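You operate a simulated robot arm through the tools that you are given. There is no shell and no other tool. Be economical: measure what you need, move in short steps, check, and stop when the job is done.

Carry out the task below with a simulated robot arm. There is one attempt and no reset: what you move stays moved.

Task
Lay the blue pad square on the grey panel and weigh it down.
Fine: tab toward the panel's grip; square it with the alignment bar, then push the bar back; use the black weight. Set down upright: black weight.
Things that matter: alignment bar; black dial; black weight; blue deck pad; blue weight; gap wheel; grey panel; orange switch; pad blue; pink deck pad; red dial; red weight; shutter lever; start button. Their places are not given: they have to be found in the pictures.

It is judged by the outcome, as a careful person would: the job done as asked, and still so three seconds after it is handed in. It fails if anything else is knocked over, pushed out of place, dropped, spilled or broken.

Robot
A 6-joint arm with a two-finger gripper, fixed in place. Base frame: the origin is at the foot of the arm, x ahead of it, y to its left, z up; the work surface is at about z = 0.882. Units: m, rad, N and s.
Its first joint turns from -2.897 to 2.897 rad. Payload 3.43 kg.
The TCP is the grasp point between the finger pads, 0.02 m short of the fingertips. In the tool frame z runs along the fingers and y along their closing line. The gripper opens to 0.19 m. The gripper's body begins 0.248 m behind the TCP.
Orientation is that of the tool frame in the base frame, as a unit quaternion [x, y, z, w]. With the fingers straight down and closing along the base's y, the tool's x points along the base's -x, its y along +y and its z along -z.

Tools
- The arm moves only by the tool play_rows. Its argument "steps" is a list of rows, each a list of 6 numbers: the shift along the tool's x, y, z in units of 50 mm (1.0 is 50 mm), then the turn, a rotation vector about the tool's x, y, z in units of 5 degrees (1.0 is 5 degrees). In form: [[tx, ty, tz, wx, wy, wz], ...]. A call has 1 to 10 rows; each row shifts and turns the commanded pose from where the row before left it, along the tool's axes as they then stand. "fingers" is the finger opening in m, from 0 to 0.19, set as the call begins (left out, the last holds). A call with a number of a shift or a turn outside -1 to 1 is refused whole. A row lasts 0.2 s, in which the tool goes at most 0.05 m and 0.15 rad; a call with a longer step from one row to the next is refused whole, and so is a gripper value outside its range. Where a pose cannot be reached the arm comes as near as it can. A force on the tool above 90 N (or 10 N above the force at the start of the call, whichever is more), or a blocked arm, ends the call early, and 0.2 s more pass. Each finger travels about 0.153 m/s and halts on what it meets, pressing with about 34 N; the grip force reading is that of the motor and also rises with nothing between the fingers. The clock runs only during rows and for 0.2 s after the last one: add rows that do not move to give the fingers time. The reply holds the time, the measured pose of the TCP, the force on the tool along the base axes, the opening and the grip force, in the units named above and with some noise, with the torque about the TCP (base axes, N m) and any sound that the robot's microphone picked up.
- Cameras (640 x 400 px; columns grow to the right, rows downward): "scene" is fixed at [0.3979, -0.6527, 1.5634]; the picture's right is [0.63, -0.78, 0.00], its down [-0.64, -0.52, -0.57] and it looks along [0.44, 0.36, -0.82] (base axes); focal length 334 px, centre (320, 200). "wrist" rides on the gripper at [0.07, -0.008, -0.288] in the tool frame; the picture's right is [0.12, 0.99, 0.00], its down [-0.96, 0.11, -0.25] and it looks along [-0.25, 0.03, 0.97] (tool axes); focal length 261 px, centre (320, 200).
- capture(camera): a new picture of that camera. The clock stands still meanwhile.
- raise_lower(by): slides the trunk up (or, below 0, down) by that many m; the arm rides with it, the base frame stays. It gives what a move gives, with no picture.
- measure_at(camera, pixels): for up to 12 pixels [column, row] of the newest picture of that camera ("zoom" is the newest enlarged one), the place [x, y, z] in the base frame of the surface seen there, good to about 0.002 m, but the place of the scene camera against the robot may be out by one fixed shift of up to 0.012 m in any direction. The clock stands still meanwhile.
- enlarge(camera, box): a new picture of the part [left, top, right, bottom] of that camera's present view, enlarged. The clock stands still meanwhile.
- close_job(): hands the job in; it is judged then, once.

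Keep the steps short. Do not move on a guess: measure, check each grasp and each placing, and mend mistakes. In all there are 80 turns and 38 pictures (those below and enlarged ones count). Leave the gripper open and the arm clear of the work at the hand-in unless told otherwise, and finish with a single line.

The tools are called by a JSON object that holds its "fn" and its "kwargs". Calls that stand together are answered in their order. play_rows: Moves the arm, as the interface text tells. Its arguments: {"type":"object","properties":{"steps":{"type":"array","items":{"type":"array","items":{"type":"number"}}},"fingers":{"type":"number"}},"required":["steps"]} The other tools are called the same way: raise_lower (by) slides the trunk up or down; capture (camera) takes a picture; measure_at (camera, pixels) gives the place of the surface under pixels of a picture; enlarge (camera, box) takes an enlarged picture of a part of a camera's view; close_job () hands the job in.

At the start:

```text
time_s: 0.0
position: [0.5705, -0.1713, 1.1294]
orientation: [-0.001, 1.0, 0.0, 0.0]
ft_force: [-0.2, 0.3, -0.2]
moment: [0.03, 0.04, 0.0]
finger_gap: 0.1902
grip_force: 0.0
trunk travel left (down, up): [-0.3, 0.14]
```

scene: 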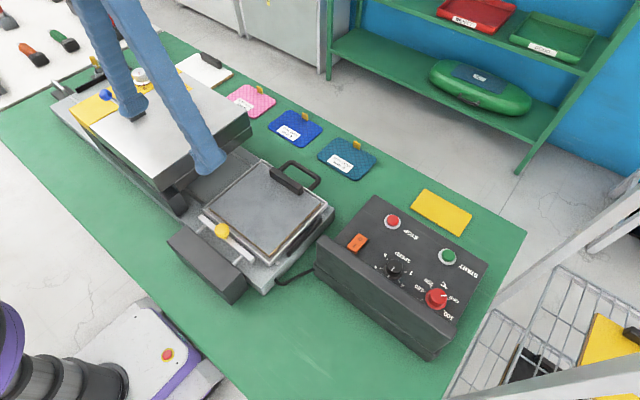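
wrist: 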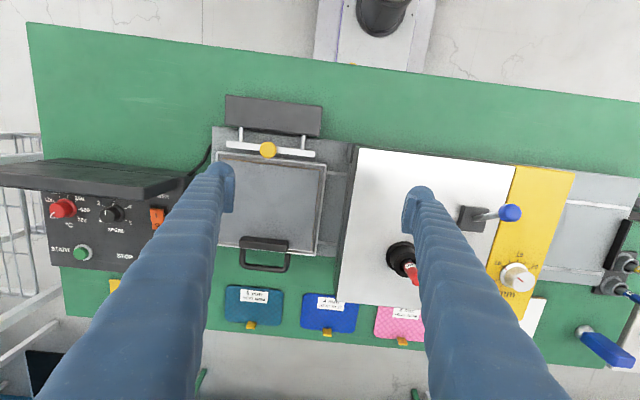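

I see three pads (pink, blue, teal) near the panel. I'll read their labels and look for the weights with enlarged views.

{"fn": "enlarge", "kwargs": {"camera": "scene", "box": [210, 70, 400, 190]}}

{"fn": "enlarge", "kwargs": {"camera": "wrist", "box": [200, 80, 360, 180]}}

{"fn": "enlarge", "kwargs": {"camera": "wrist", "box": [340, 130, 640, 380]}}

{"fn": "enlarge", "kwargs": {"camera": "wrist", "box": [200, 230, 360, 340]}}

```text
3.33 times, centred on (305, 130) of scene
```

zoom: 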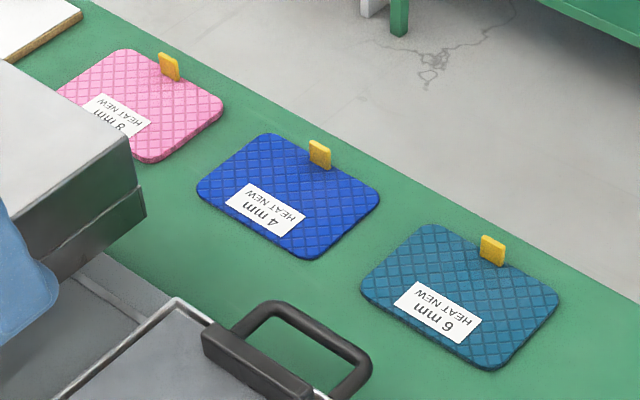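

```text
4.00 times, centred on (280, 130) of wrist
```

zoom: 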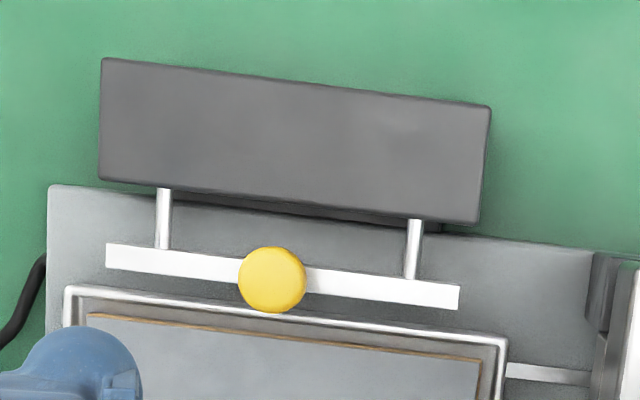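

```text
1.60 times, centred on (490, 255) of wrist
```

zoom: 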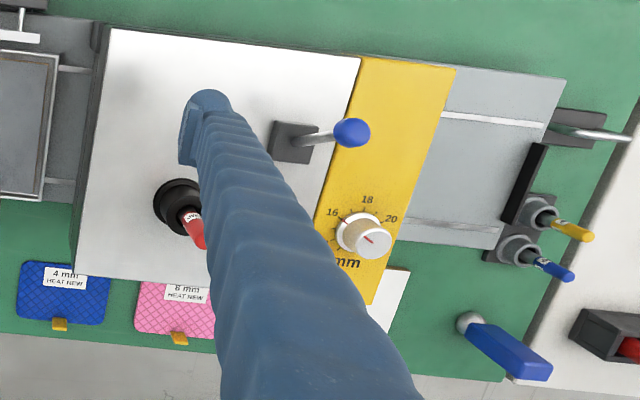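

```text
3.64 times, centred on (280, 285) of wrist
```

zoom: 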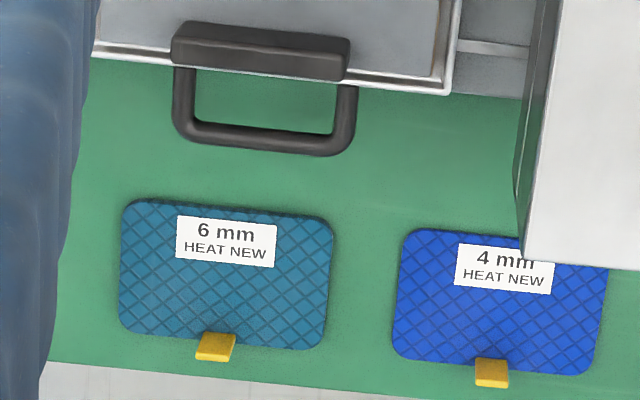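

Blue pad is the 4 mm one (centre scene ≈(295,128)). Now finding the weights on the left side.

{"fn": "enlarge", "kwargs": {"camera": "scene", "box": [0, 0, 240, 150]}}

{"fn": "enlarge", "kwargs": {"camera": "wrist", "box": [540, 160, 640, 400]}}

{"fn": "enlarge", "kwargs": {"camera": "scene", "box": [160, 150, 400, 310]}}

```text
2.67 times, centred on (120, 75) of scene
```

zoom: 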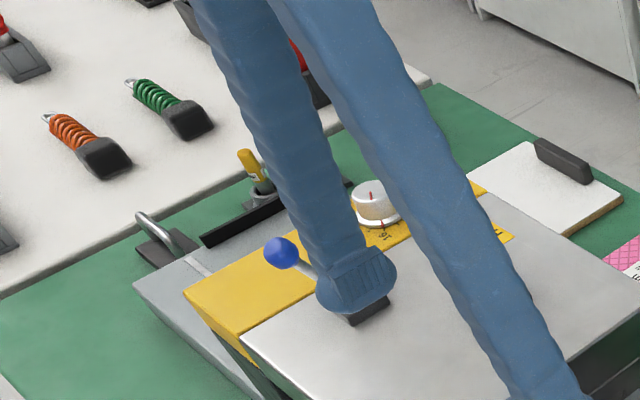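

```text
1.67 times, centred on (590, 280) of wrist
```

zoom: 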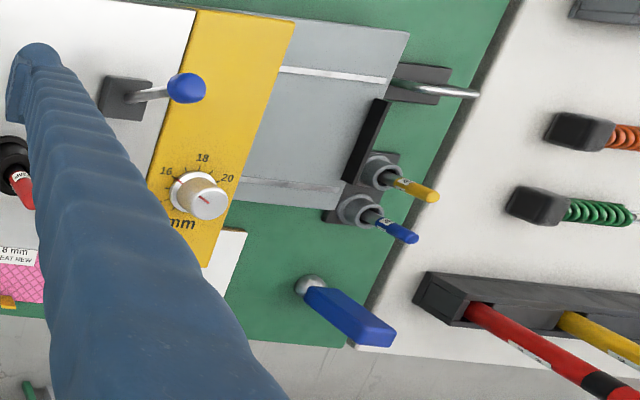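

```text
2.50 times, centred on (280, 230) of scene
```

zoom: 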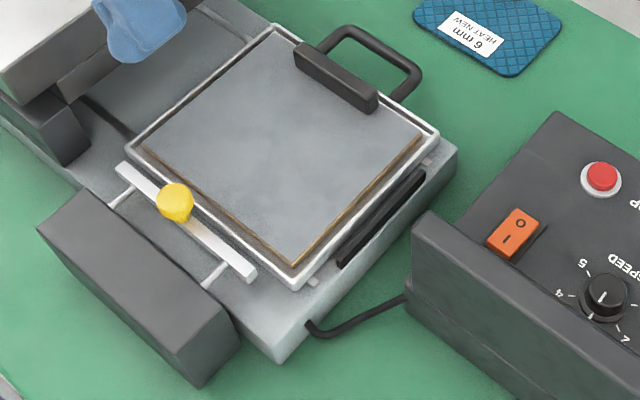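

No obvious weights yet; the black round thing with red handle at wrist (402,258) sits on the press top. I'll measure key places before moving for a better look.

{"fn": "measure_at", "kwargs": {"camera": "scene", "pixels": [[295, 128], [303, 116], [270, 205], [222, 231], [287, 180], [180, 110], [230, 120], [205, 240], [303, 167], [250, 60], [240, 255], [135, 75]]}}

{"fn": "capture", "kwargs": {"camera": "wrist"}}

{"fn": "measure_at", "kwargs": {"camera": "wrist", "pixels": [[402, 258], [412, 272], [268, 150], [230, 147], [310, 155], [328, 310], [325, 332], [272, 195], [265, 245], [516, 275], [474, 217], [390, 230]]}}

```text
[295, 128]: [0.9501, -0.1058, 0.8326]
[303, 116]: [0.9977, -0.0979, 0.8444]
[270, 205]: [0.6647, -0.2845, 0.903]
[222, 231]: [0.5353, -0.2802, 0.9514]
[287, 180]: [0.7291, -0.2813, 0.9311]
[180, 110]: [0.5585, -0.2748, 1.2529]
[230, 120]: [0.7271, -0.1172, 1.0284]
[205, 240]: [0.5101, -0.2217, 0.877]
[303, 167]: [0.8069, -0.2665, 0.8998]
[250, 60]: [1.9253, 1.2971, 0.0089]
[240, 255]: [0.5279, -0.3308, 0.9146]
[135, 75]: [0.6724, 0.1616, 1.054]
```

```text
28 pictures are left
```

wrist: 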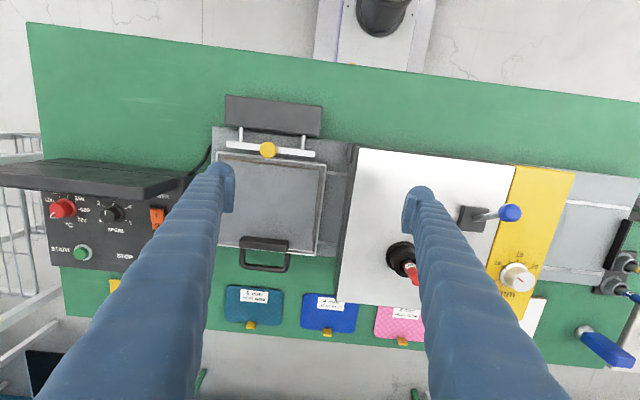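

```text
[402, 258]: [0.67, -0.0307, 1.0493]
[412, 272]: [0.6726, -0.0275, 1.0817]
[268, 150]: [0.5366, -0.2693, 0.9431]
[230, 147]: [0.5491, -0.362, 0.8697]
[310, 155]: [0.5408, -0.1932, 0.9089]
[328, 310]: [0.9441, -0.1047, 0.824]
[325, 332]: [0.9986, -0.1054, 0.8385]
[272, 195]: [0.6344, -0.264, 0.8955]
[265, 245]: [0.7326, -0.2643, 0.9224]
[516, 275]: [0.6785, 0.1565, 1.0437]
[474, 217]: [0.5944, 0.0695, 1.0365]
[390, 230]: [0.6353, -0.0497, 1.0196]
```

I'll raise the hand and move it left (+y) for an unobstructed view of the left side with both cameras.

{"fn": "play_rows", "kwargs": {"steps": [[0, 0, -0.9, 0, 0, 0], [0, 0.2, -0.9, 0, 0, 0], [0, 0.9, 0, 0, 0, 0], [0, 0.9, 0, 0, 0, 0], [0, 0.9, 0, 0, 0, 0], [0, 0.9, 0, 0, 0, 0], [0, 0.9, 0, 0, 0, 0]]}}

{"fn": "capture", "kwargs": {"camera": "wrist"}}

{"fn": "capture", "kwargs": {"camera": "scene"}}

```text
time_s: 1.6
position: [0.5714, 0.0621, 1.2219]
orientation: [-0.001, 1.0, -0.001, 0.0]
ft_force: [0.0, 0.3, 0.0]
moment: [-0.05, -0.02, 0.02]
finger_gap: 0.1901
grip_force: 0.1
trunk travel left (down, up): [-0.3, 0.14]
```

```text
27 pictures are left
```

wrist: 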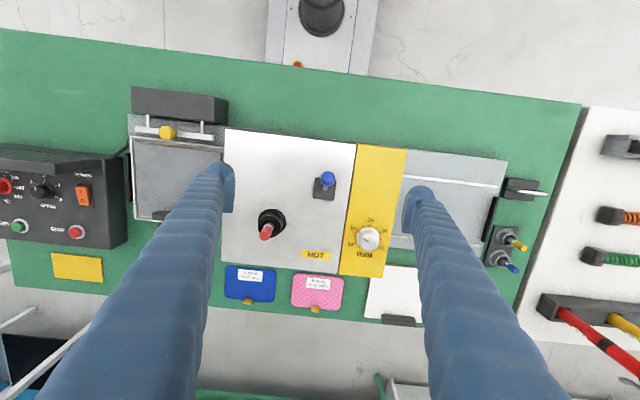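

```text
26 pictures are left
```

scene: 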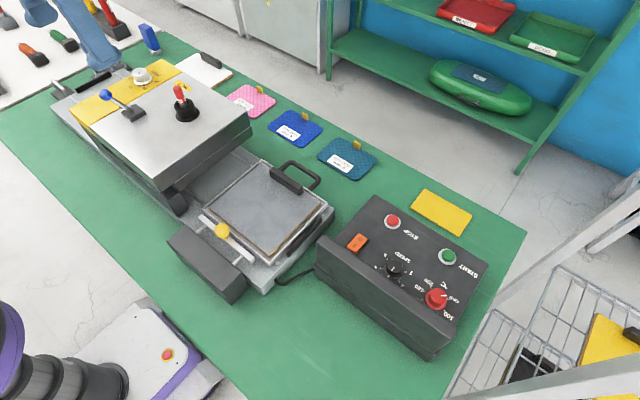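

{"fn": "enlarge", "kwargs": {"camera": "scene", "box": [60, 40, 260, 160]}}

{"fn": "enlarge", "kwargs": {"camera": "wrist", "box": [480, 110, 640, 390]}}

{"fn": "enlarge", "kwargs": {"camera": "scene", "box": [0, 0, 160, 100]}}

```text
3.20 times, centred on (160, 100) of scene
```

zoom: 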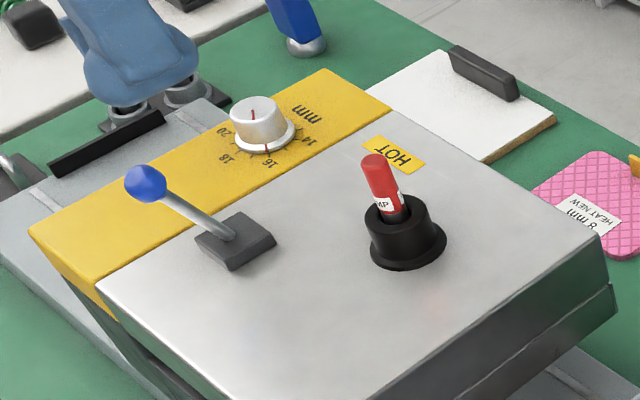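

```text
1.43 times, centred on (560, 250) of wrist
```

zoom: 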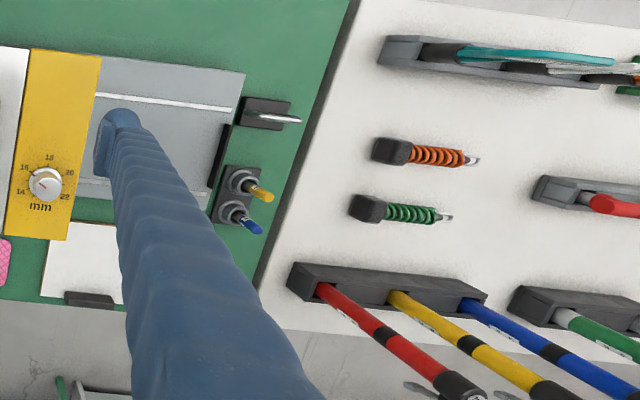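

```text
4.00 times, centred on (80, 50) of scene
```

zoom: 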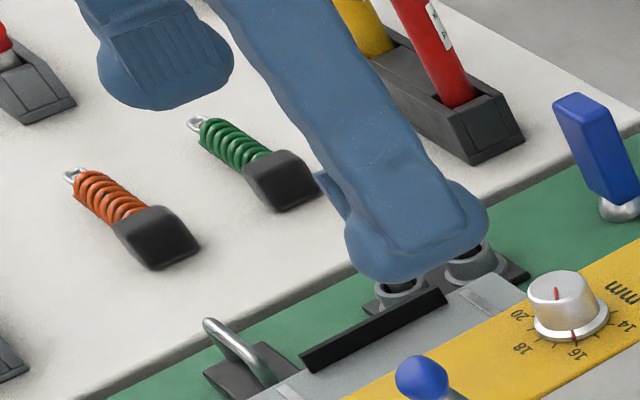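

No weights there (levers, dials, tools). Next: look to the right, at the crate and shelf.

{"fn": "enlarge", "kwargs": {"camera": "scene", "box": [340, 170, 640, 400]}}

{"fn": "play_rows", "kwargs": {"steps": [[0, -1, 0, 0, 0, 0], [0, -1, 0, 0, 0, 0], [0, -1, 0, 0, 0, 0], [0, -1, 0, 0, 0, 0], [0, -1, 0, 0, 0, 0], [0, -1, 0, 0, 0, 0], [0, -1, 0, 0, 0, 0], [0, -1, 0, 0, 0, 0], [0, -1, 0, 0, 0, 0], [0, -1, 0, 0, 0, 0]]}}

{"fn": "capture", "kwargs": {"camera": "wrist"}}

```text
1.74 times, centred on (490, 285) of scene
```

zoom: 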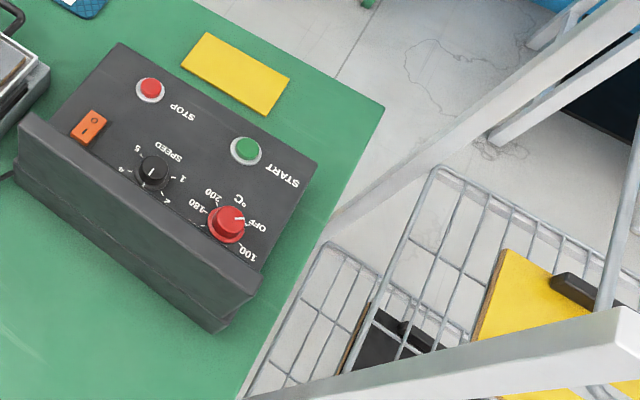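

```text
time_s: 3.8
position: [0.5741, -0.4362, 1.221]
orientation: [0.0, 1.0, 0.0, -0.001]
ft_force: [0.5, -0.2, 0.9]
moment: [0.07, -0.05, 0.0]
finger_gap: 0.19
grip_force: 0.0
trunk travel left (down, up): [-0.3, 0.14]
```

```text
21 pictures are left
```

wrist: 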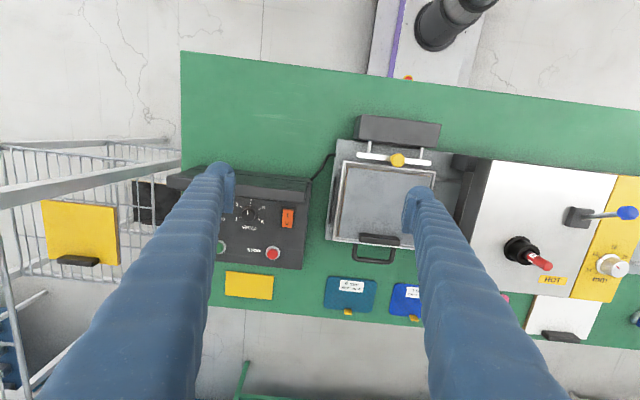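

The rack at the right holds only yellow/black boards. No weights. I'll go to the far left to see the white table there.

{"fn": "play_rows", "kwargs": {"steps": [[0, 1, -0.3, 0, 0, 0], [0, 1, -0.3, 0, 0, 0], [0, 1, 0, 0, 0, 0], [0, 1, 0, 0, 0, 0], [0, 1, 0, 0, 0, 0], [0, 1, 0, 0, 0, 0], [0, 1, 0, 0, 0, 0], [0, 1, 0, 0, 0, 0], [0, 1, 0, 0, 0, 0], [0, 1, 0, 0, 0, 0]]}}

{"fn": "play_rows", "kwargs": {"steps": [[0.2, 0.95, 0, 0, 0, 0], [0.2, 0.95, 0, 0, 0, 0], [0.2, 0.95, 0, 0, 0, 0], [0.2, 0.95, 0, 0, 0, 0], [0.2, 0.95, 0, 0, 0, 0], [0.2, 0.95, 0, 0, 0, 0], [0.2, 0.95, 0, 0, 0, 0], [0.2, 0.95, 0, 0, 0, 0], [0, 1, 0, 0, 0, 0], [0, 1, 0, 0, 0, 0]]}}

{"fn": "capture", "kwargs": {"camera": "wrist"}}

```text
refused: row 1 steps farther than a row can; nothing moved
```

```text
time_s: 6.0
position: [0.4899, 0.0428, 1.2202]
orientation: [0.0, 1.0, 0.0, 0.0]
ft_force: [-0.1, 0.8, -0.2]
moment: [-0.03, -0.01, -0.01]
finger_gap: 0.19
grip_force: 0.0
trunk travel left (down, up): [-0.3, 0.14]
```

```text
20 pictures are left
```

wrist: 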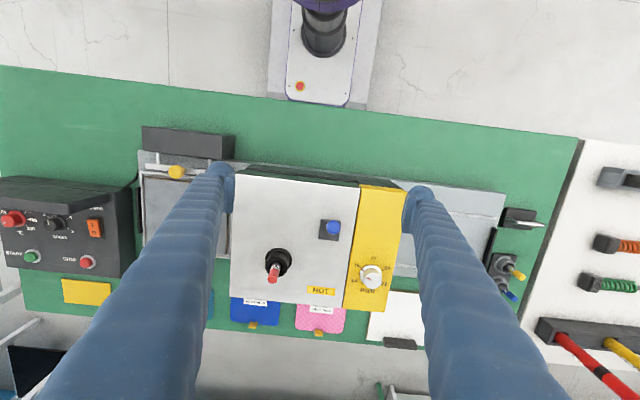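

The first call was refused (row too long). Continuing left.

{"fn": "play_rows", "kwargs": {"steps": [[0, 0.98, 0, 0, 0, 0], [0, 0.98, 0, 0, 0, 0], [0, 0.98, 0, 0, 0, 0], [0, 0.98, 0, 0, 0, 0], [0, 0.98, 0, 0, 0, 0], [0, 0.98, 0, 0, 0, 0], [0, 0.98, 0, 0, 0, 0], [0, 0.98, 0, 0, 0, 0], [0, 0.98, 0, 0, 0, 0], [0, 0.98, 0, 0, 0, 0]]}}

{"fn": "capture", "kwargs": {"camera": "wrist"}}

{"fn": "enlarge", "kwargs": {"camera": "scene", "box": [0, 0, 240, 150]}}

```text
time_s: 8.2
position: [0.4885, 0.5369, 1.2217]
orientation: [-0.001, 1.0, -0.001, -0.001]
ft_force: [-0.4, 0.1, -0.2]
moment: [-0.06, 0.02, 0.0]
finger_gap: 0.1899
grip_force: 0.0
trunk travel left (down, up): [-0.3, 0.14]
```

```text
19 pictures are left
```

wrist: 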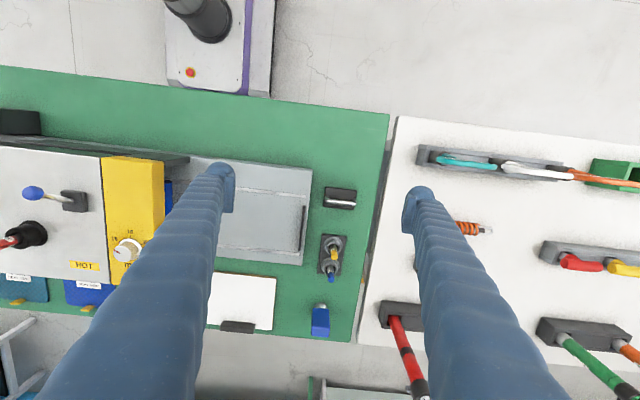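

```text
2.67 times, centred on (120, 75) of scene
```

zoom: 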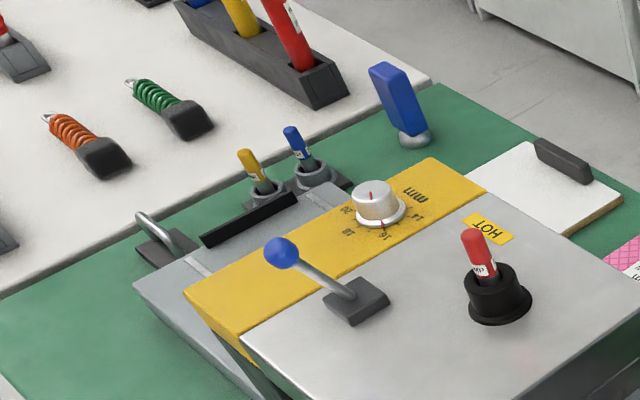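

There's something blue just left of the yellow strip at wrist (170,195), perhaps under the head. Enlarging it.

{"fn": "enlarge", "kwargs": {"camera": "wrist", "box": [60, 120, 350, 300]}}

```text
2.21 times, centred on (205, 210) of wrist
```

zoom: 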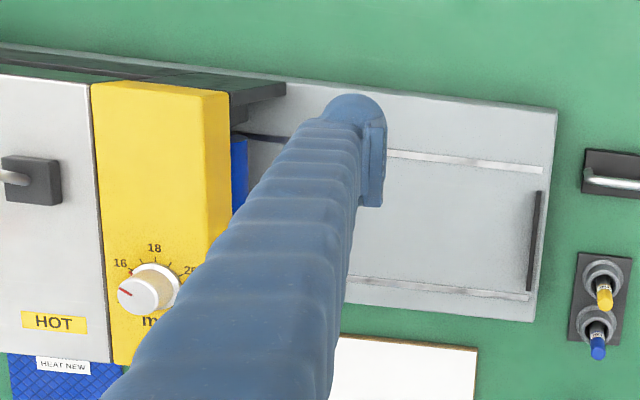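

A blue object sits under the head's left side. I'll tilt the hand to look sideways (−y) under the head.

{"fn": "play_rows", "kwargs": {"steps": [[-0.3, 0, 0.3, 1, 0, 0], [-0.3, 0, 0.3, 1, 0, 0], [-0.3, 0, 0.3, 1, 0, 0], [-0.3, 0, 0.3, 1, 0, 0], [0, 0, 0, 1, 0, 0], [0, 0, 0, 1, 0, 0], [0, 0, 0, 1, 0, 0], [0, 0, 0, 1, 0, 0], [0, 0, 0, 1, 0, 0], [0, 0, 0, 1, 0, 0]]}}

{"fn": "capture", "kwargs": {"camera": "wrist"}}

```text
time_s: 10.4
position: [0.5391, 0.5057, 1.1543]
orientation: [-0.002, 0.907, -0.42, 0.003]
ft_force: [-0.6, -0.4, -0.4]
moment: [-0.01, -0.02, 0.01]
finger_gap: 0.19
grip_force: 0.0
out of reach, approached as far as the arm can: row 10
trunk travel left (down, up): [-0.3, 0.14]
```

```text
16 pictures are left
```

wrist: 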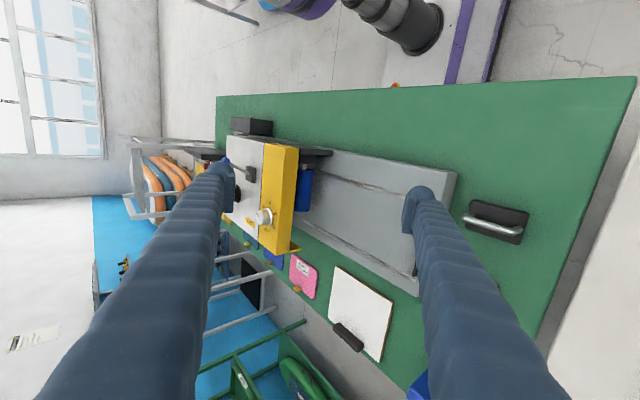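

{"fn": "enlarge", "kwargs": {"camera": "wrist", "box": [180, 110, 350, 290]}}

```text
2.22 times, centred on (265, 200) of wrist
```

zoom: 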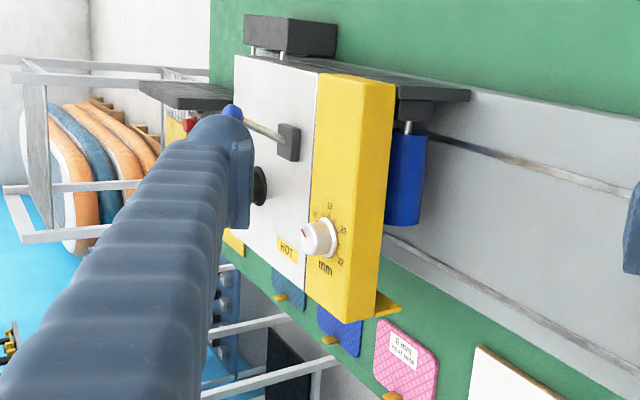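

The blue part is a hanging part of the machine (shutter). I'll measure the objects on the white table to see what they are and whether they're reachable.

{"fn": "measure_at", "kwargs": {"camera": "scene", "pixels": [[20, 85], [118, 30], [105, 12], [40, 59], [70, 45], [150, 38], [155, 52], [10, 20], [215, 60], [205, 72], [205, 265], [440, 210]]}}

{"fn": "measure_at", "kwargs": {"camera": "wrist", "pixels": [[305, 190], [306, 165], [350, 335], [500, 215], [375, 300], [350, 190], [270, 185], [250, 127]]}}

```text
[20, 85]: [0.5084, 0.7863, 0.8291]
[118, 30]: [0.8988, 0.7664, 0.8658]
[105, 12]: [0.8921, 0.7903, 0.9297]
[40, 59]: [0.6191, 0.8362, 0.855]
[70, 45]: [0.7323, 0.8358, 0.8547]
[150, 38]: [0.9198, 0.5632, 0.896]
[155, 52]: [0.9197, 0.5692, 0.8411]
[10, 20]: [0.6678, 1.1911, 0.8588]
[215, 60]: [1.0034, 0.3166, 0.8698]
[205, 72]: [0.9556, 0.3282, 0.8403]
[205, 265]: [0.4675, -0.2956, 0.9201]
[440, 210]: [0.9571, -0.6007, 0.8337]
```

```text
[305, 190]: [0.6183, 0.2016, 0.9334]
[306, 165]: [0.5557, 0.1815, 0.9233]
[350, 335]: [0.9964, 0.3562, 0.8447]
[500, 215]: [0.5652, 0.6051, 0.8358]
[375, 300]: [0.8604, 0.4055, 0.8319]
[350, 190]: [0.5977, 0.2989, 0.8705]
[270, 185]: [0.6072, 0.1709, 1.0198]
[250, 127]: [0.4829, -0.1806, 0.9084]
```

The black block with a silver bail at wrist (497,222), about (0.565, 0.605), may be the black weight. Enlarging.

{"fn": "enlarge", "kwargs": {"camera": "wrist", "box": [440, 180, 560, 260]}}

```text
5.00 times, centred on (500, 220) of wrist
```

zoom: 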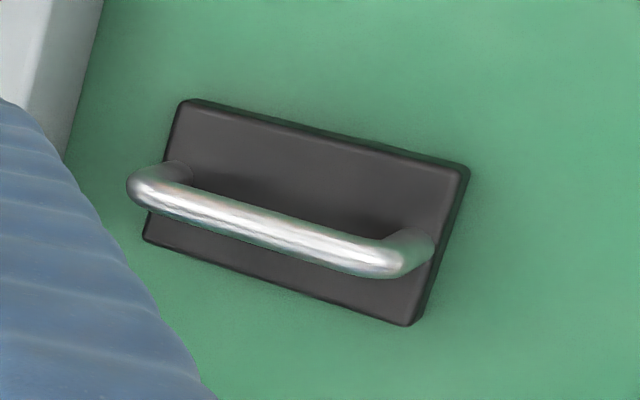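

This is a black slab with a bail handle: the black weight. Now I'll undo the tilt and return over the pads.

{"fn": "play_rows", "kwargs": {"steps": [[0, 0, 0, -1, 0, 0], [0, 0, 0, -1, 0, 0], [0, 0, 0, -1, 0, 0], [0, 0, 0, -1, 0, 0], [0, 0, 0, -1, 0, 0], [0, 0, 0, -1, 0, 0], [0, 0, 0, -1, 0, 0], [0, 0, 0, -1, 0, 0], [0, 0, 0, -1, 0, 0], [0, 0, 0, -1, 0, 0]]}}

{"fn": "play_rows", "kwargs": {"steps": [[0, -0.9, -0.3, 0, 0, 0], [0, -0.9, -0.3, 0, 0, 0], [0, -0.9, -0.3, 0, 0, 0], [0, -0.9, -0.2, 0, 0, 0], [0, -0.9, 0, 0, 0, 0], [0, -0.98, 0, 0, 0, 0], [0, -0.98, 0, 0, 0, 0], [0, -0.98, 0, 0, 0, 0], [0, -0.98, 0, 0, 0, 0], [0, -0.98, 0, 0, 0, 0]]}}

{"fn": "play_rows", "kwargs": {"steps": [[-0.5, -0.8, 0, 0, 0, 1], [-0.5, -0.8, 0, 0, 0, 1], [-0.5, 0.8, 0, 0, 0, 1], [-0.5, 0.8, 0, 0, 0, 1], [0, 0, 0, 0, 0, 1], [0, 0, 0, 0, 0, 1], [0, 0, 0, 0, 0, 1], [0, 0, 0, 0, 0, 1], [0, 0, 0, 0, 0, 1], [0, 0, 0, 0, 0, 1]]}}

```text
time_s: 12.6
position: [0.5389, 0.5064, 1.1535]
orientation: [-0.001, 1.0, 0.001, 0.0]
ft_force: [-0.5, -1.4, 0.5]
moment: [0.0, 0.01, -0.01]
finger_gap: 0.1897
grip_force: 0.1
trunk travel left (down, up): [-0.3, 0.14]
```

```text
time_s: 14.8
position: [0.5387, 0.036, 1.208]
orientation: [-0.001, 1.0, 0.0, -0.001]
ft_force: [0.0, -0.3, 0.1]
moment: [0.04, 0.06, 0.01]
finger_gap: 0.19
grip_force: 0.1
trunk travel left (down, up): [-0.3, 0.14]
```

```text
time_s: 17.0
position: [0.6523, 0.0215, 1.2089]
orientation: [0.423, 0.906, 0.0, 0.0]
ft_force: [-0.9, -0.6, 0.0]
moment: [-0.03, 0.0, 0.01]
finger_gap: 0.1899
grip_force: 0.1
trunk travel left (down, up): [-0.3, 0.14]
```

Finish the 90° turn (fingers will close along base x, across the tab's thickness), then move toward the pad.

{"fn": "play_rows", "kwargs": {"steps": [[0, 0, 0, 0, 0, 1], [0, 0, 0, 0, 0, 1], [0, 0, 0, 0, 0, 1], [0, 0, 0, 0, 0, 1], [0, 0, 0, 0, 0, 1], [0, 0, 0, 0, 0, 1], [0, 0, 0, 0, 0, 1], [0, 0, 0, 0, 0, 1]], "fingers": 0.08}}

{"fn": "play_rows", "kwargs": {"steps": [[-0.4, 0.8, 0, 0, 0, 0], [-0.4, 0.8, 0, 0, 0, 0], [-0.4, 0.8, 0, 0, 0, 0], [-0.4, 0.8, 0, 0, 0, 0], [-0.4, 0.8, 0, 0, 0, 0], [-0.4, 0.8, 0, 0, 0, 0]]}}

{"fn": "capture", "kwargs": {"camera": "wrist"}}

```text
time_s: 18.8
position: [0.6521, 0.0212, 1.2082]
orientation: [0.708, 0.706, 0.0, 0.0]
ft_force: [-0.1, 0.8, 0.5]
moment: [-0.05, -0.01, 0.03]
finger_gap: 0.0799
grip_force: 0.1
trunk travel left (down, up): [-0.3, 0.14]
```

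```text
time_s: 20.2
position: [0.8964, -0.0992, 1.2068]
orientation: [0.706, 0.708, -0.001, -0.001]
ft_force: [0.1, -0.5, -0.1]
moment: [0.02, 0.08, -0.02]
finger_gap: 0.08
grip_force: 0.1
trunk travel left (down, up): [-0.3, 0.14]
```

```text
13 pictures are left
```

wrist: 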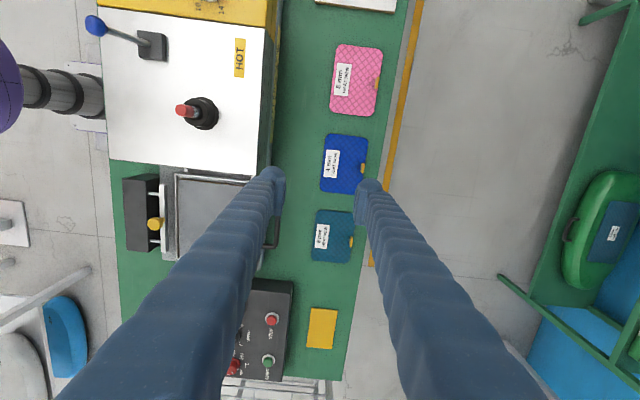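

Measuring the blue pad's corners and tab, and neighbours.

{"fn": "measure_at", "kwargs": {"camera": "wrist", "pixels": [[329, 137], [365, 139], [364, 192], [324, 189], [362, 166], [363, 169], [364, 172], [361, 169], [345, 165], [375, 168], [155, 224], [178, 178]]}}

{"fn": "measure_at", "kwargs": {"camera": "scene", "pixels": [[260, 162], [324, 210], [275, 258], [207, 209], [303, 115], [307, 118], [305, 112], [306, 121], [297, 111], [322, 130], [302, 146], [270, 131]]}}

```text
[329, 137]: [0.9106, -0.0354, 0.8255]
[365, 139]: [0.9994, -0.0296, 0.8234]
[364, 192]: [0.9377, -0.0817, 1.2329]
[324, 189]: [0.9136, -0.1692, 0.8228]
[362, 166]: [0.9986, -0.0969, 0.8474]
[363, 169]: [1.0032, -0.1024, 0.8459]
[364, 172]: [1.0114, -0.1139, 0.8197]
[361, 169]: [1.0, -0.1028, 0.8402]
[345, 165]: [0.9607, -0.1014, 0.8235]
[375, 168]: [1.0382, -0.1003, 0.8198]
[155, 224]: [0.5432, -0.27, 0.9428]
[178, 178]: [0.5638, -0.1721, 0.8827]
```

```text
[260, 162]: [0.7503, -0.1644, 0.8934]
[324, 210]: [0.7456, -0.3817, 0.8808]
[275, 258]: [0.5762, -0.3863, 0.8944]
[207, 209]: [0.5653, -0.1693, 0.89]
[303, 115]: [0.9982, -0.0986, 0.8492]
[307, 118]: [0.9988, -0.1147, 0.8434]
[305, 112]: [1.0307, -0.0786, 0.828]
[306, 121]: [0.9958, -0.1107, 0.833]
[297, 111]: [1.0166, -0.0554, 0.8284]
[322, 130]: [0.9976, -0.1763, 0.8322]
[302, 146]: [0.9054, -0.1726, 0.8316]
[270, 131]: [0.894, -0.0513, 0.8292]
```

Pad: x 0.906–1.004, y −0.172…−0.032; tab at about (1.000, −0.104), top 0.848. Move above it, narrowing the fingers, then descend partway.

{"fn": "play_rows", "kwargs": {"steps": [[0, 0.7, 0, 0, 0, 0], [-0.1, 0.7, 0, 0, 0, 0], [0, 0.65, 0.5, 0, 0, 0], [0, 0, 0.9, 0, 0, 0], [0, 0, 0.9, 0, 0, 0], [0, 0, 0.9, 0, 0, 0], [0, 0, 0.9, 0, 0, 0], [0, 0, 0.9, 0, 0, 0], [0, 0, 0.8, 0, 0, 0]], "fingers": 0.06}}

```text
time_s: 22.2
position: [0.9903, -0.1011, 0.9168]
orientation: [0.707, 0.707, -0.001, 0.0]
ft_force: [0.0, -1.1, 0.3]
moment: [0.03, 0.05, 0.0]
finger_gap: 0.0599
grip_force: 0.2
out of reach, approached as far as the arm can: row 3
trunk travel left (down, up): [-0.3, 0.14]
```

x is 0.990; try 10 mm further and descend toward z≈0.87.

{"fn": "play_rows", "kwargs": {"steps": [[-0.05, 0.2, 0, 0, 0, 0], [0, 0, 0.5, 0, 0, 0], [0, 0, 0.4, 0, 0, 0]]}}

{"fn": "enlarge", "kwargs": {"camera": "wrist", "box": [230, 100, 410, 210]}}

```text
time_s: 23.0
position: [1.0015, -0.1067, 0.8712]
orientation: [0.707, 0.708, 0.0, -0.001]
ft_force: [-0.3, 0.3, 0.0]
moment: [-0.01, 0.01, 0.01]
finger_gap: 0.0599
grip_force: 0.1
trunk travel left (down, up): [-0.3, 0.14]
```

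```text
3.56 times, centred on (320, 155) of wrist
```

zoom: 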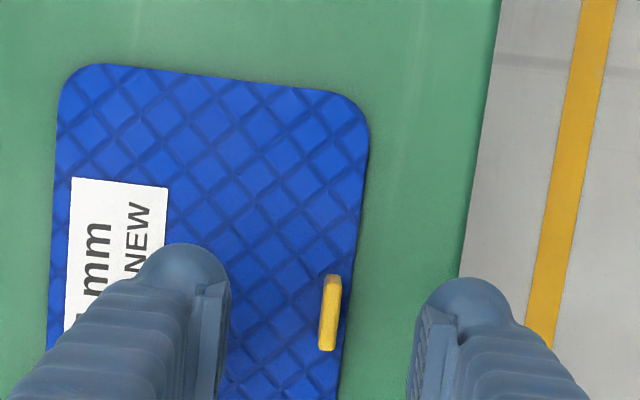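

Reached x=1.0015. Check tab location precisely from this close view.

{"fn": "measure_at", "kwargs": {"camera": "zoom", "pixels": [[333, 280], [330, 310], [326, 345], [330, 330], [225, 150], [290, 200], [362, 120], [62, 110], [140, 63], [320, 85]]}}

```text
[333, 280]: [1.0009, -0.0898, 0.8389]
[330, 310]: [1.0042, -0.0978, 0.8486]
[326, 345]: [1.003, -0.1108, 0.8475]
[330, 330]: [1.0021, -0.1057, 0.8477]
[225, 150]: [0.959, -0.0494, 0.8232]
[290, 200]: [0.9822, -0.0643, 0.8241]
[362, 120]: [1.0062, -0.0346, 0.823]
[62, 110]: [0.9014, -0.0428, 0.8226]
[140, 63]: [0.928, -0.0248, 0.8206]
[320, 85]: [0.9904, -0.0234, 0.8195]
```

Tab centre ≈(1.002, −0.102), top 0.848. Descend 22 mm and close.

{"fn": "play_rows", "kwargs": {"steps": [[0.08, 0.02, 0.25, 0, 0, 0], [0, 0, 0.2, 0, 0, 0]]}}

{"fn": "play_rows", "kwargs": {"steps": [[0, 0, 0, 0, 0, 0], [0, 0, 0, 0, 0, 0], [0, 0, 0, 0, 0, 0]], "fingers": 0}}

```text
time_s: 23.6
position: [0.9997, -0.1013, 0.8482]
orientation: [0.706, 0.708, 0.0, -0.001]
ft_force: [-0.6, 0.8, -0.4]
moment: [-0.02, 0.07, -0.04]
finger_gap: 0.0599
grip_force: 0.1
trunk travel left (down, up): [-0.3, 0.14]
```

```text
time_s: 24.4
position: [0.9992, -0.1019, 0.8495]
orientation: [0.706, 0.708, -0.001, 0.0]
ft_force: [0.5, -0.2, 1.1]
moment: [-0.01, 0.0, -0.05]
finger_gap: 0.0062
grip_force: 34.0
trunk travel left (down, up): [-0.3, 0.14]
```

Gap 6 mm with 34 N: tab held. Lift slowly and check.

{"fn": "play_rows", "kwargs": {"steps": [[0, 0, -0.3, 0, 0, 0], [0, 0, -0.5, 0, 0, 0], [0, 0, -0.8, 0, 0, 0], [0, 0, -0.8, 0, 0, 0], [0, -0.4, -0.6, 0, 0, 0]]}}

{"fn": "capture", "kwargs": {"camera": "scene"}}

```text
time_s: 25.6
position: [0.9759, -0.1007, 1.0008]
orientation: [0.706, 0.708, 0.0, 0.0]
ft_force: [-0.3, 0.0, 0.8]
moment: [0.02, -0.08, 0.0]
finger_gap: 0.0062
grip_force: 33.7
trunk travel left (down, up): [-0.3, 0.14]
```

```text
11 pictures are left
```

scene: 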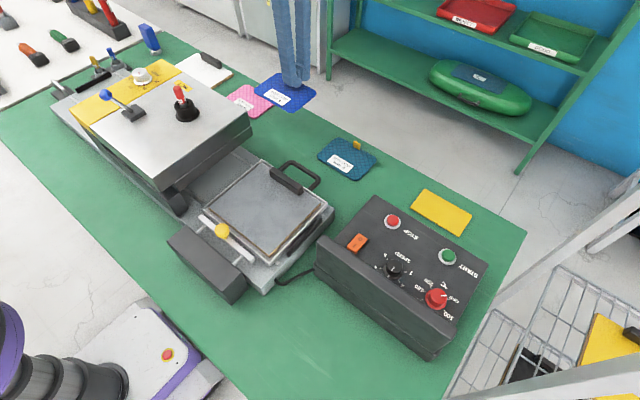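

Pad is held level. Measure panel corners, grip block, bar ends, knob.

{"fn": "measure_at", "kwargs": {"camera": "scene", "pixels": [[269, 168], [219, 209], [277, 254], [327, 204], [280, 168], [308, 189], [208, 217], [259, 259], [222, 231], [262, 195], [281, 230], [243, 215]]}}

{"fn": "enlarge", "kwargs": {"camera": "scene", "box": [190, 150, 350, 270]}}

```text
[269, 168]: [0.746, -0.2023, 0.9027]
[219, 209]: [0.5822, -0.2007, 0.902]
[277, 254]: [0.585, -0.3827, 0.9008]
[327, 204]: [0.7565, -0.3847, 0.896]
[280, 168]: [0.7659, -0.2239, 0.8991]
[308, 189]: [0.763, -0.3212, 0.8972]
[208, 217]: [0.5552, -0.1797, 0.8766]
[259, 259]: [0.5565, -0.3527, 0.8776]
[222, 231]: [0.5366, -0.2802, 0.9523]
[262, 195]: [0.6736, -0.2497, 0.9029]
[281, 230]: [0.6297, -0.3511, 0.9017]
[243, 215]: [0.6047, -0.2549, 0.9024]
```

```text
3.33 times, centred on (270, 210) of scene
```

zoom: 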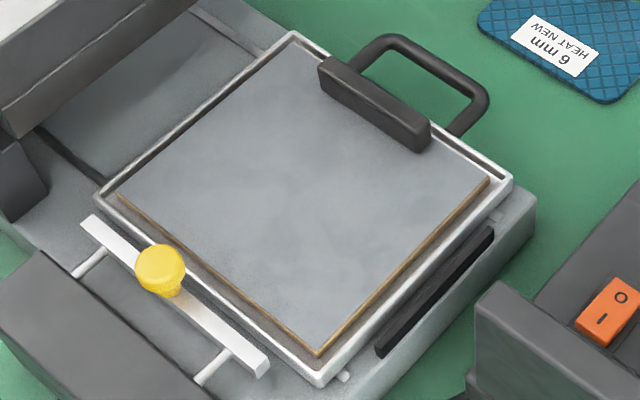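

Move over in −y first, then −x to hover above the panel, then measure with the wrist camera.

{"fn": "play_rows", "kwargs": {"steps": [[-0.9, 0, 0, 0, 0, 0], [-0.9, 0, 0, 0, 0, 0], [-0.9, 0, 0, 0, 0, 0], [-0.86, 0, 0, 0, 0, 0], [0, -0.9, 0, 0, 0, 0], [0, -0.9, 0, 0, 0, 0], [0, -0.9, 0, 0, 0, 0], [0, -0.9, 0, 0, 0, 0], [0, -0.9, 0, 0, 0, 0], [0, -0.9, 0, 0, 0, 0]]}}

{"fn": "capture", "kwargs": {"camera": "wrist"}}

```text
time_s: 27.8
position: [0.7101, -0.2788, 0.9993]
orientation: [0.706, 0.708, -0.001, 0.0]
ft_force: [-0.7, 0.4, 0.2]
moment: [0.0, -0.07, 0.05]
finger_gap: 0.006
grip_force: 33.8
trunk travel left (down, up): [-0.3, 0.14]
```

```text
9 pictures are left
```

wrist: 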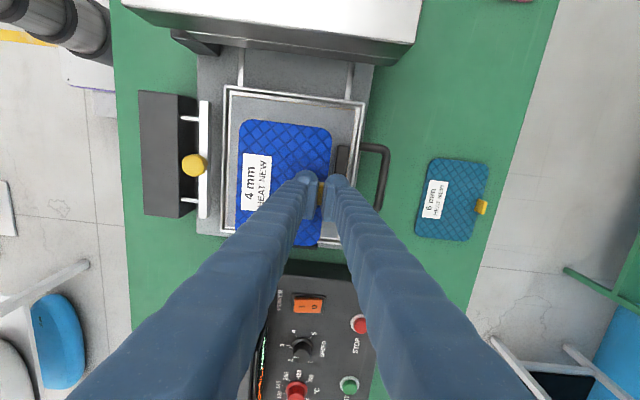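

{"fn": "measure_at", "kwargs": {"camera": "wrist", "pixels": [[238, 99], [352, 108], [229, 218], [232, 110], [335, 235], [343, 147], [343, 170], [207, 105], [204, 215], [243, 125], [326, 131], [238, 220]]}}

{"fn": "enlarge", "kwargs": {"camera": "wrist", "box": [170, 70, 410, 250]}}

```text
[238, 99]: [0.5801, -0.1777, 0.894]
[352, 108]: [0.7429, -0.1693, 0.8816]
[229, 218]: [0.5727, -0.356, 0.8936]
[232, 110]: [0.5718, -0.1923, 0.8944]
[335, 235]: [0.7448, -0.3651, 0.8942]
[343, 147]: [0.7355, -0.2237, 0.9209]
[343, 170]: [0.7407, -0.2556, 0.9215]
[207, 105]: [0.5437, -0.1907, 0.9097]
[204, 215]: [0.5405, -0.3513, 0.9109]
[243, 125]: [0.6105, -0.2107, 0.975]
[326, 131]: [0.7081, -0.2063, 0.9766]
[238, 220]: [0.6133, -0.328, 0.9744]
```

```text
2.22 times, centred on (290, 160) of wrist
```

zoom: 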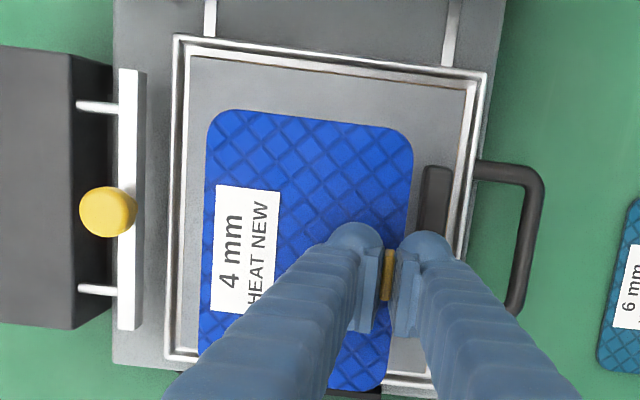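

{"fn": "measure_at", "kwargs": {"camera": "zoom", "pixels": [[192, 62], [462, 94], [173, 343], [410, 362], [427, 170], [427, 215], [449, 172], [142, 80], [138, 325], [176, 200], [182, 200], [186, 200]]}}

```text
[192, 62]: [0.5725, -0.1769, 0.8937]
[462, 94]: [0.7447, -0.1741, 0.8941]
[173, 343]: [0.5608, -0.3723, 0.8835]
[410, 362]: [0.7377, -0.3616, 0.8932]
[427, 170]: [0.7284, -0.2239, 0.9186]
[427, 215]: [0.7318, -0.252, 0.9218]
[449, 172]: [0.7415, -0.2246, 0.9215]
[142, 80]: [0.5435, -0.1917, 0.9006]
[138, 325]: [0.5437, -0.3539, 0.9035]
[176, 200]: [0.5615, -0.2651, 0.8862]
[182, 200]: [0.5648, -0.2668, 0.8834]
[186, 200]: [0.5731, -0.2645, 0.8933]
```

Panel: x 0.571–0.748, y −0.174…−0.367, top 0.8935; grip face x≈0.728; bar face x≈0.544. Shift TCP to (0.697, −0.273) and lower the pad.

{"fn": "play_rows", "kwargs": {"steps": [[0.11, -0.26, 0.3, 0, 0, 0], [0, 0, 0.6, 0, 0, 0], [0, 0, 0.45, 0, 0, 0], [0, 0, 0, 0, 0, 0]]}}

{"fn": "play_rows", "kwargs": {"steps": [[0, 0, 0.06, 0, 0, 0], [0, 0, 0.06, 0, 0, 0], [0, 0, 0.06, 0, 0, 0]]}}

```text
time_s: 28.8
position: [0.6974, -0.272, 0.9314]
orientation: [0.708, 0.707, -0.001, -0.001]
ft_force: [-0.2, 0.8, 0.0]
moment: [0.01, -0.05, 0.0]
finger_gap: 0.0058
grip_force: 34.0
trunk travel left (down, up): [-0.3, 0.14]
```

```text
time_s: 29.6
position: [0.6972, -0.2727, 0.9292]
orientation: [0.706, 0.708, 0.002, 0.005]
ft_force: [-3.9, 15.4, 70.4]
moment: [0.32, -2.26, 0.52]
finger_gap: 0.006
grip_force: 34.5
trunk travel left (down, up): [-0.3, 0.14]
```

70 N with the moment indicating contact at x≈0.729: the outer finger touches the grip block. Back up 8 mm, shift 18 mm in −x, and lower again.

{"fn": "play_rows", "kwargs": {"steps": [[0, 0, -0.25, 0, 0, 0], [0, -0.36, 0, 0, 0, 0], [0, 0, 0, 0, 0, 0]]}}

{"fn": "play_rows", "kwargs": {"steps": [[0, 0, 0.08, 0, 0, 0], [0, 0, 0.05, 0, 0, 0], [0, 0, 0.05, 0, 0, 0]]}}

```text
time_s: 30.4
position: [0.6776, -0.273, 0.9344]
orientation: [0.707, 0.707, -0.001, -0.001]
ft_force: [0.3, 0.1, -0.5]
moment: [-0.02, -0.03, 0.0]
finger_gap: 0.006
grip_force: 33.9
trunk travel left (down, up): [-0.3, 0.14]
```

```text
time_s: 31.2
position: [0.6789, -0.2739, 0.9271]
orientation: [0.707, 0.707, 0.0, 0.0]
ft_force: [0.6, -0.2, 0.5]
moment: [0.04, 0.01, 0.0]
finger_gap: 0.0057
grip_force: 33.9
trunk travel left (down, up): [-0.3, 0.14]
```

Free this time. Continue down in 1.5 mm steps until contact.

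{"fn": "play_rows", "kwargs": {"steps": [[0, 0, 0.03, 0, 0, 0], [0, 0, 0.03, 0, 0, 0], [0, 0, 0.02, 0, 0, 0]]}}

```text
time_s: 32.0
position: [0.6792, -0.2741, 0.9229]
orientation: [0.706, 0.708, 0.0, 0.0]
ft_force: [0.5, 0.1, 8.7]
moment: [0.03, 0.03, 0.02]
finger_gap: 0.006
grip_force: 34.0
trunk travel left (down, up): [-0.3, 0.14]
```

Pad rests on the panel (8.7 N at z 0.923, as expected). Release with a small opening, then rise.

{"fn": "play_rows", "kwargs": {"steps": [[0, 0, 0, 0, 0, 0], [0, 0, 0, 0, 0, 0]], "fingers": 0.024}}

{"fn": "play_rows", "kwargs": {"steps": [[0, 0, -0.4, 0, 0, 0], [0, 0, -0.6, 0, 0, 0], [0, 0, -0.9, 0, 0, 0], [0, -0.5, -0.8, 0, 0, 0], [0, -0.9, 0, 0, 0, 0], [0, -0.9, 0, 0, 0, 0], [0, -0.5, 0, 0, 0, 0]]}}

{"fn": "capture", "kwargs": {"camera": "wrist"}}

```text
time_s: 32.6
position: [0.6787, -0.2727, 0.9222]
orientation: [0.707, 0.707, -0.001, 0.0]
ft_force: [-0.5, 1.2, 0.3]
moment: [-0.03, 0.03, -0.01]
finger_gap: 0.0233
grip_force: 0.1
trunk travel left (down, up): [-0.3, 0.14]
```

```text
time_s: 34.2
position: [0.5379, -0.2727, 1.0579]
orientation: [0.707, 0.708, 0.0, 0.0]
ft_force: [-0.2, -0.7, -0.6]
moment: [-0.01, 0.0, -0.02]
finger_gap: 0.0241
grip_force: 0.1
trunk travel left (down, up): [-0.3, 0.14]
```

```text
7 pictures are left
```

wrist: 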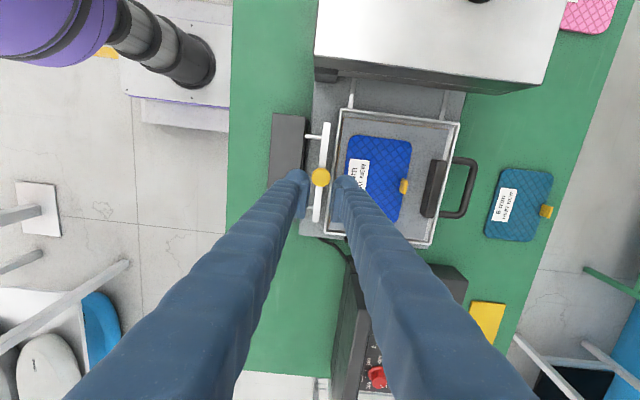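

Pad lies on the panel. Measure the knob, pad corners, tab, grip and bar.

{"fn": "measure_at", "kwargs": {"camera": "wrist", "pixels": [[320, 172], [320, 182], [314, 178], [327, 178], [328, 130], [353, 138], [408, 144], [398, 217], [404, 186], [430, 175], [318, 215], [350, 150]]}}

```text
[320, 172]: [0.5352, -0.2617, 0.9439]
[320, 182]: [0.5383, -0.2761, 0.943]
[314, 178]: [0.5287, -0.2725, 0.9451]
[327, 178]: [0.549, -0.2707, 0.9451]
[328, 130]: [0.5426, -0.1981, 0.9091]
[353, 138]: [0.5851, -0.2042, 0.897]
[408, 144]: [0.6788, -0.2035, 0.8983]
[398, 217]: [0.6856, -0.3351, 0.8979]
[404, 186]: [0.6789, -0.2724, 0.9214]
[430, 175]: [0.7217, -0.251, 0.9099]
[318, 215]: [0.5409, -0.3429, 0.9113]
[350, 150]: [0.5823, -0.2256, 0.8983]
```

Knob centre (0.5385, −0.270), top 0.945. Open to 0.05 and descend over it to z≈0.940 (tips 0.920, clear of the housing top ≈0.911).

{"fn": "play_rows", "kwargs": {"steps": [[0.05, 0.01, 0.4, 0, 0, 0], [0, 0, 0.8, 0, 0, 0], [0, 0, 0.6, 0, 0, 0], [0, 0, 0.4, 0, 0, 0], [0, 0, 0.14, 0, 0, 0], [0, 0, 0, 0, 0, 0]], "fingers": 0.05}}

{"fn": "play_rows", "kwargs": {"steps": [[0, 0, 0, 0, 0, 0], [0, 0, 0, 0, 0, 0]], "fingers": 0}}

```text
time_s: 35.6
position: [0.5381, -0.2721, 0.9399]
orientation: [0.706, 0.708, -0.001, -0.001]
ft_force: [-0.1, 0.0, 0.3]
moment: [0.02, 0.02, -0.02]
finger_gap: 0.0501
grip_force: 0.1
trunk travel left (down, up): [-0.3, 0.14]
```

```text
time_s: 36.2
position: [0.538, -0.2725, 0.9403]
orientation: [0.706, 0.708, 0.0, 0.0]
ft_force: [2.5, -1.0, -2.7]
moment: [-0.13, -0.02, 0.03]
finger_gap: 0.0284
grip_force: 44.9
trunk travel left (down, up): [-0.3, 0.14]
```

Knob gripped (28 mm). Slide the bar +x in steps, watching the force.

{"fn": "play_rows", "kwargs": {"steps": [[0, 0.2, 0, 0, 0, 0], [0, 0.2, 0, 0, 0, 0], [0, 0.16, 0, 0, 0, 0]]}}

{"fn": "play_rows", "kwargs": {"steps": [[0, 0.06, 0, 0, 0, 0], [0, 0.06, 0, 0, 0, 0], [0, 0.06, 0, 0, 0, 0]]}}

```text
time_s: 37.0
position: [0.5678, -0.2713, 0.94]
orientation: [0.706, 0.708, 0.0, -0.001]
ft_force: [0.3, -6.0, -1.7]
moment: [-0.02, 0.07, -0.01]
finger_gap: 0.0286
grip_force: 45.3
trunk travel left (down, up): [-0.3, 0.14]
```

```text
time_s: 37.8
position: [0.5771, -0.2728, 0.9397]
orientation: [0.707, 0.707, 0.0, -0.001]
ft_force: [0.0, -4.2, -5.5]
moment: [-0.12, 0.05, -0.01]
finger_gap: 0.0283
grip_force: 45.1
trunk travel left (down, up): [-0.3, 0.14]
```

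{"fn": "play_rows", "kwargs": {"steps": [[0, 0.08, 0, 0, 0, 0], [0, 0.08, 0, 0, 0, 0], [0, 0.08, 0, 0, 0, 0], [0, 0.06, 0, 0, 0, 0], [0, 0, 0, 0, 0, 0]]}}

{"fn": "enlarge", "kwargs": {"camera": "wrist", "box": [240, 80, 500, 250]}}

```text
time_s: 39.0
position: [0.5875, -0.2723, 0.9402]
orientation: [0.707, 0.708, 0.0, -0.001]
ft_force: [-26.6, -20.0, 2.0]
moment: [-0.26, 0.29, 0.16]
finger_gap: 0.0287
grip_force: 45.0
trunk travel left (down, up): [-0.3, 0.14]
```

```text
2.35 times, centred on (370, 165) of wrist
```

zoom: 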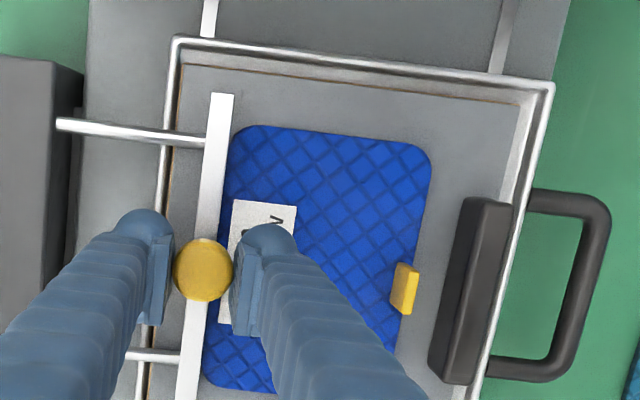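

Bar hit about 27 N near x=0.5875 (end of travel). Check the pad's edges.

{"fn": "measure_at", "kwargs": {"camera": "zoom", "pixels": [[428, 180], [425, 200], [414, 245], [395, 350], [404, 285], [232, 110], [222, 180], [240, 140], [260, 128], [400, 146], [235, 380], [205, 350]]}}

```text
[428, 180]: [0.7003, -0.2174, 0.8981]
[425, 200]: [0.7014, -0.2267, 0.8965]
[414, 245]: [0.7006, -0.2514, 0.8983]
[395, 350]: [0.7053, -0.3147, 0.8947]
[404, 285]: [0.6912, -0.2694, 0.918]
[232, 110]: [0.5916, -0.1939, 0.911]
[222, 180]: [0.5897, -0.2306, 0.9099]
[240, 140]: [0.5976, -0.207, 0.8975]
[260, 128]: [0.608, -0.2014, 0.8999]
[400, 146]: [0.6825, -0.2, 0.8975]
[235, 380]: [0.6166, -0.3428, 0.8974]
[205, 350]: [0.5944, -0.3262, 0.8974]
```

Pad is square against the bar, centred at about (0.648, −0.271). Now slide the bar back to its start (TCP x≈0.538).

{"fn": "play_rows", "kwargs": {"steps": [[0, -0.14, 0, 0, 0, 0], [0, -0.2, 0, 0, 0, 0], [0, -0.2, 0, 0, 0, 0], [0, -0.2, 0, 0, 0, 0], [0, -0.2, 0, 0, 0, 0], [0, -0.09, 0, 0, 0, 0], [0, 0, 0, 0, 0, 0]]}}

```text
time_s: 40.6
position: [0.5381, -0.2729, 0.9412]
orientation: [0.707, 0.708, -0.002, -0.001]
ft_force: [-0.4, -2.2, -9.0]
moment: [-0.11, 0.01, -0.01]
finger_gap: 0.0288
grip_force: 45.3
trunk travel left (down, up): [-0.3, 0.14]
```

Nudge a little further back to confirm it is fully home.

{"fn": "play_rows", "kwargs": {"steps": [[0, -0.03, 0, 0, 0, 0], [0, -0.02, 0, 0, 0, 0], [0, 0, 0, 0, 0, 0]]}}

```text
time_s: 41.4
position: [0.5396, -0.2723, 0.9408]
orientation: [0.707, 0.707, 0.0, 0.001]
ft_force: [8.6, 2.2, -11.0]
moment: [-0.02, -0.08, -0.01]
finger_gap: 0.0284
grip_force: 45.2
trunk travel left (down, up): [-0.3, 0.14]
```

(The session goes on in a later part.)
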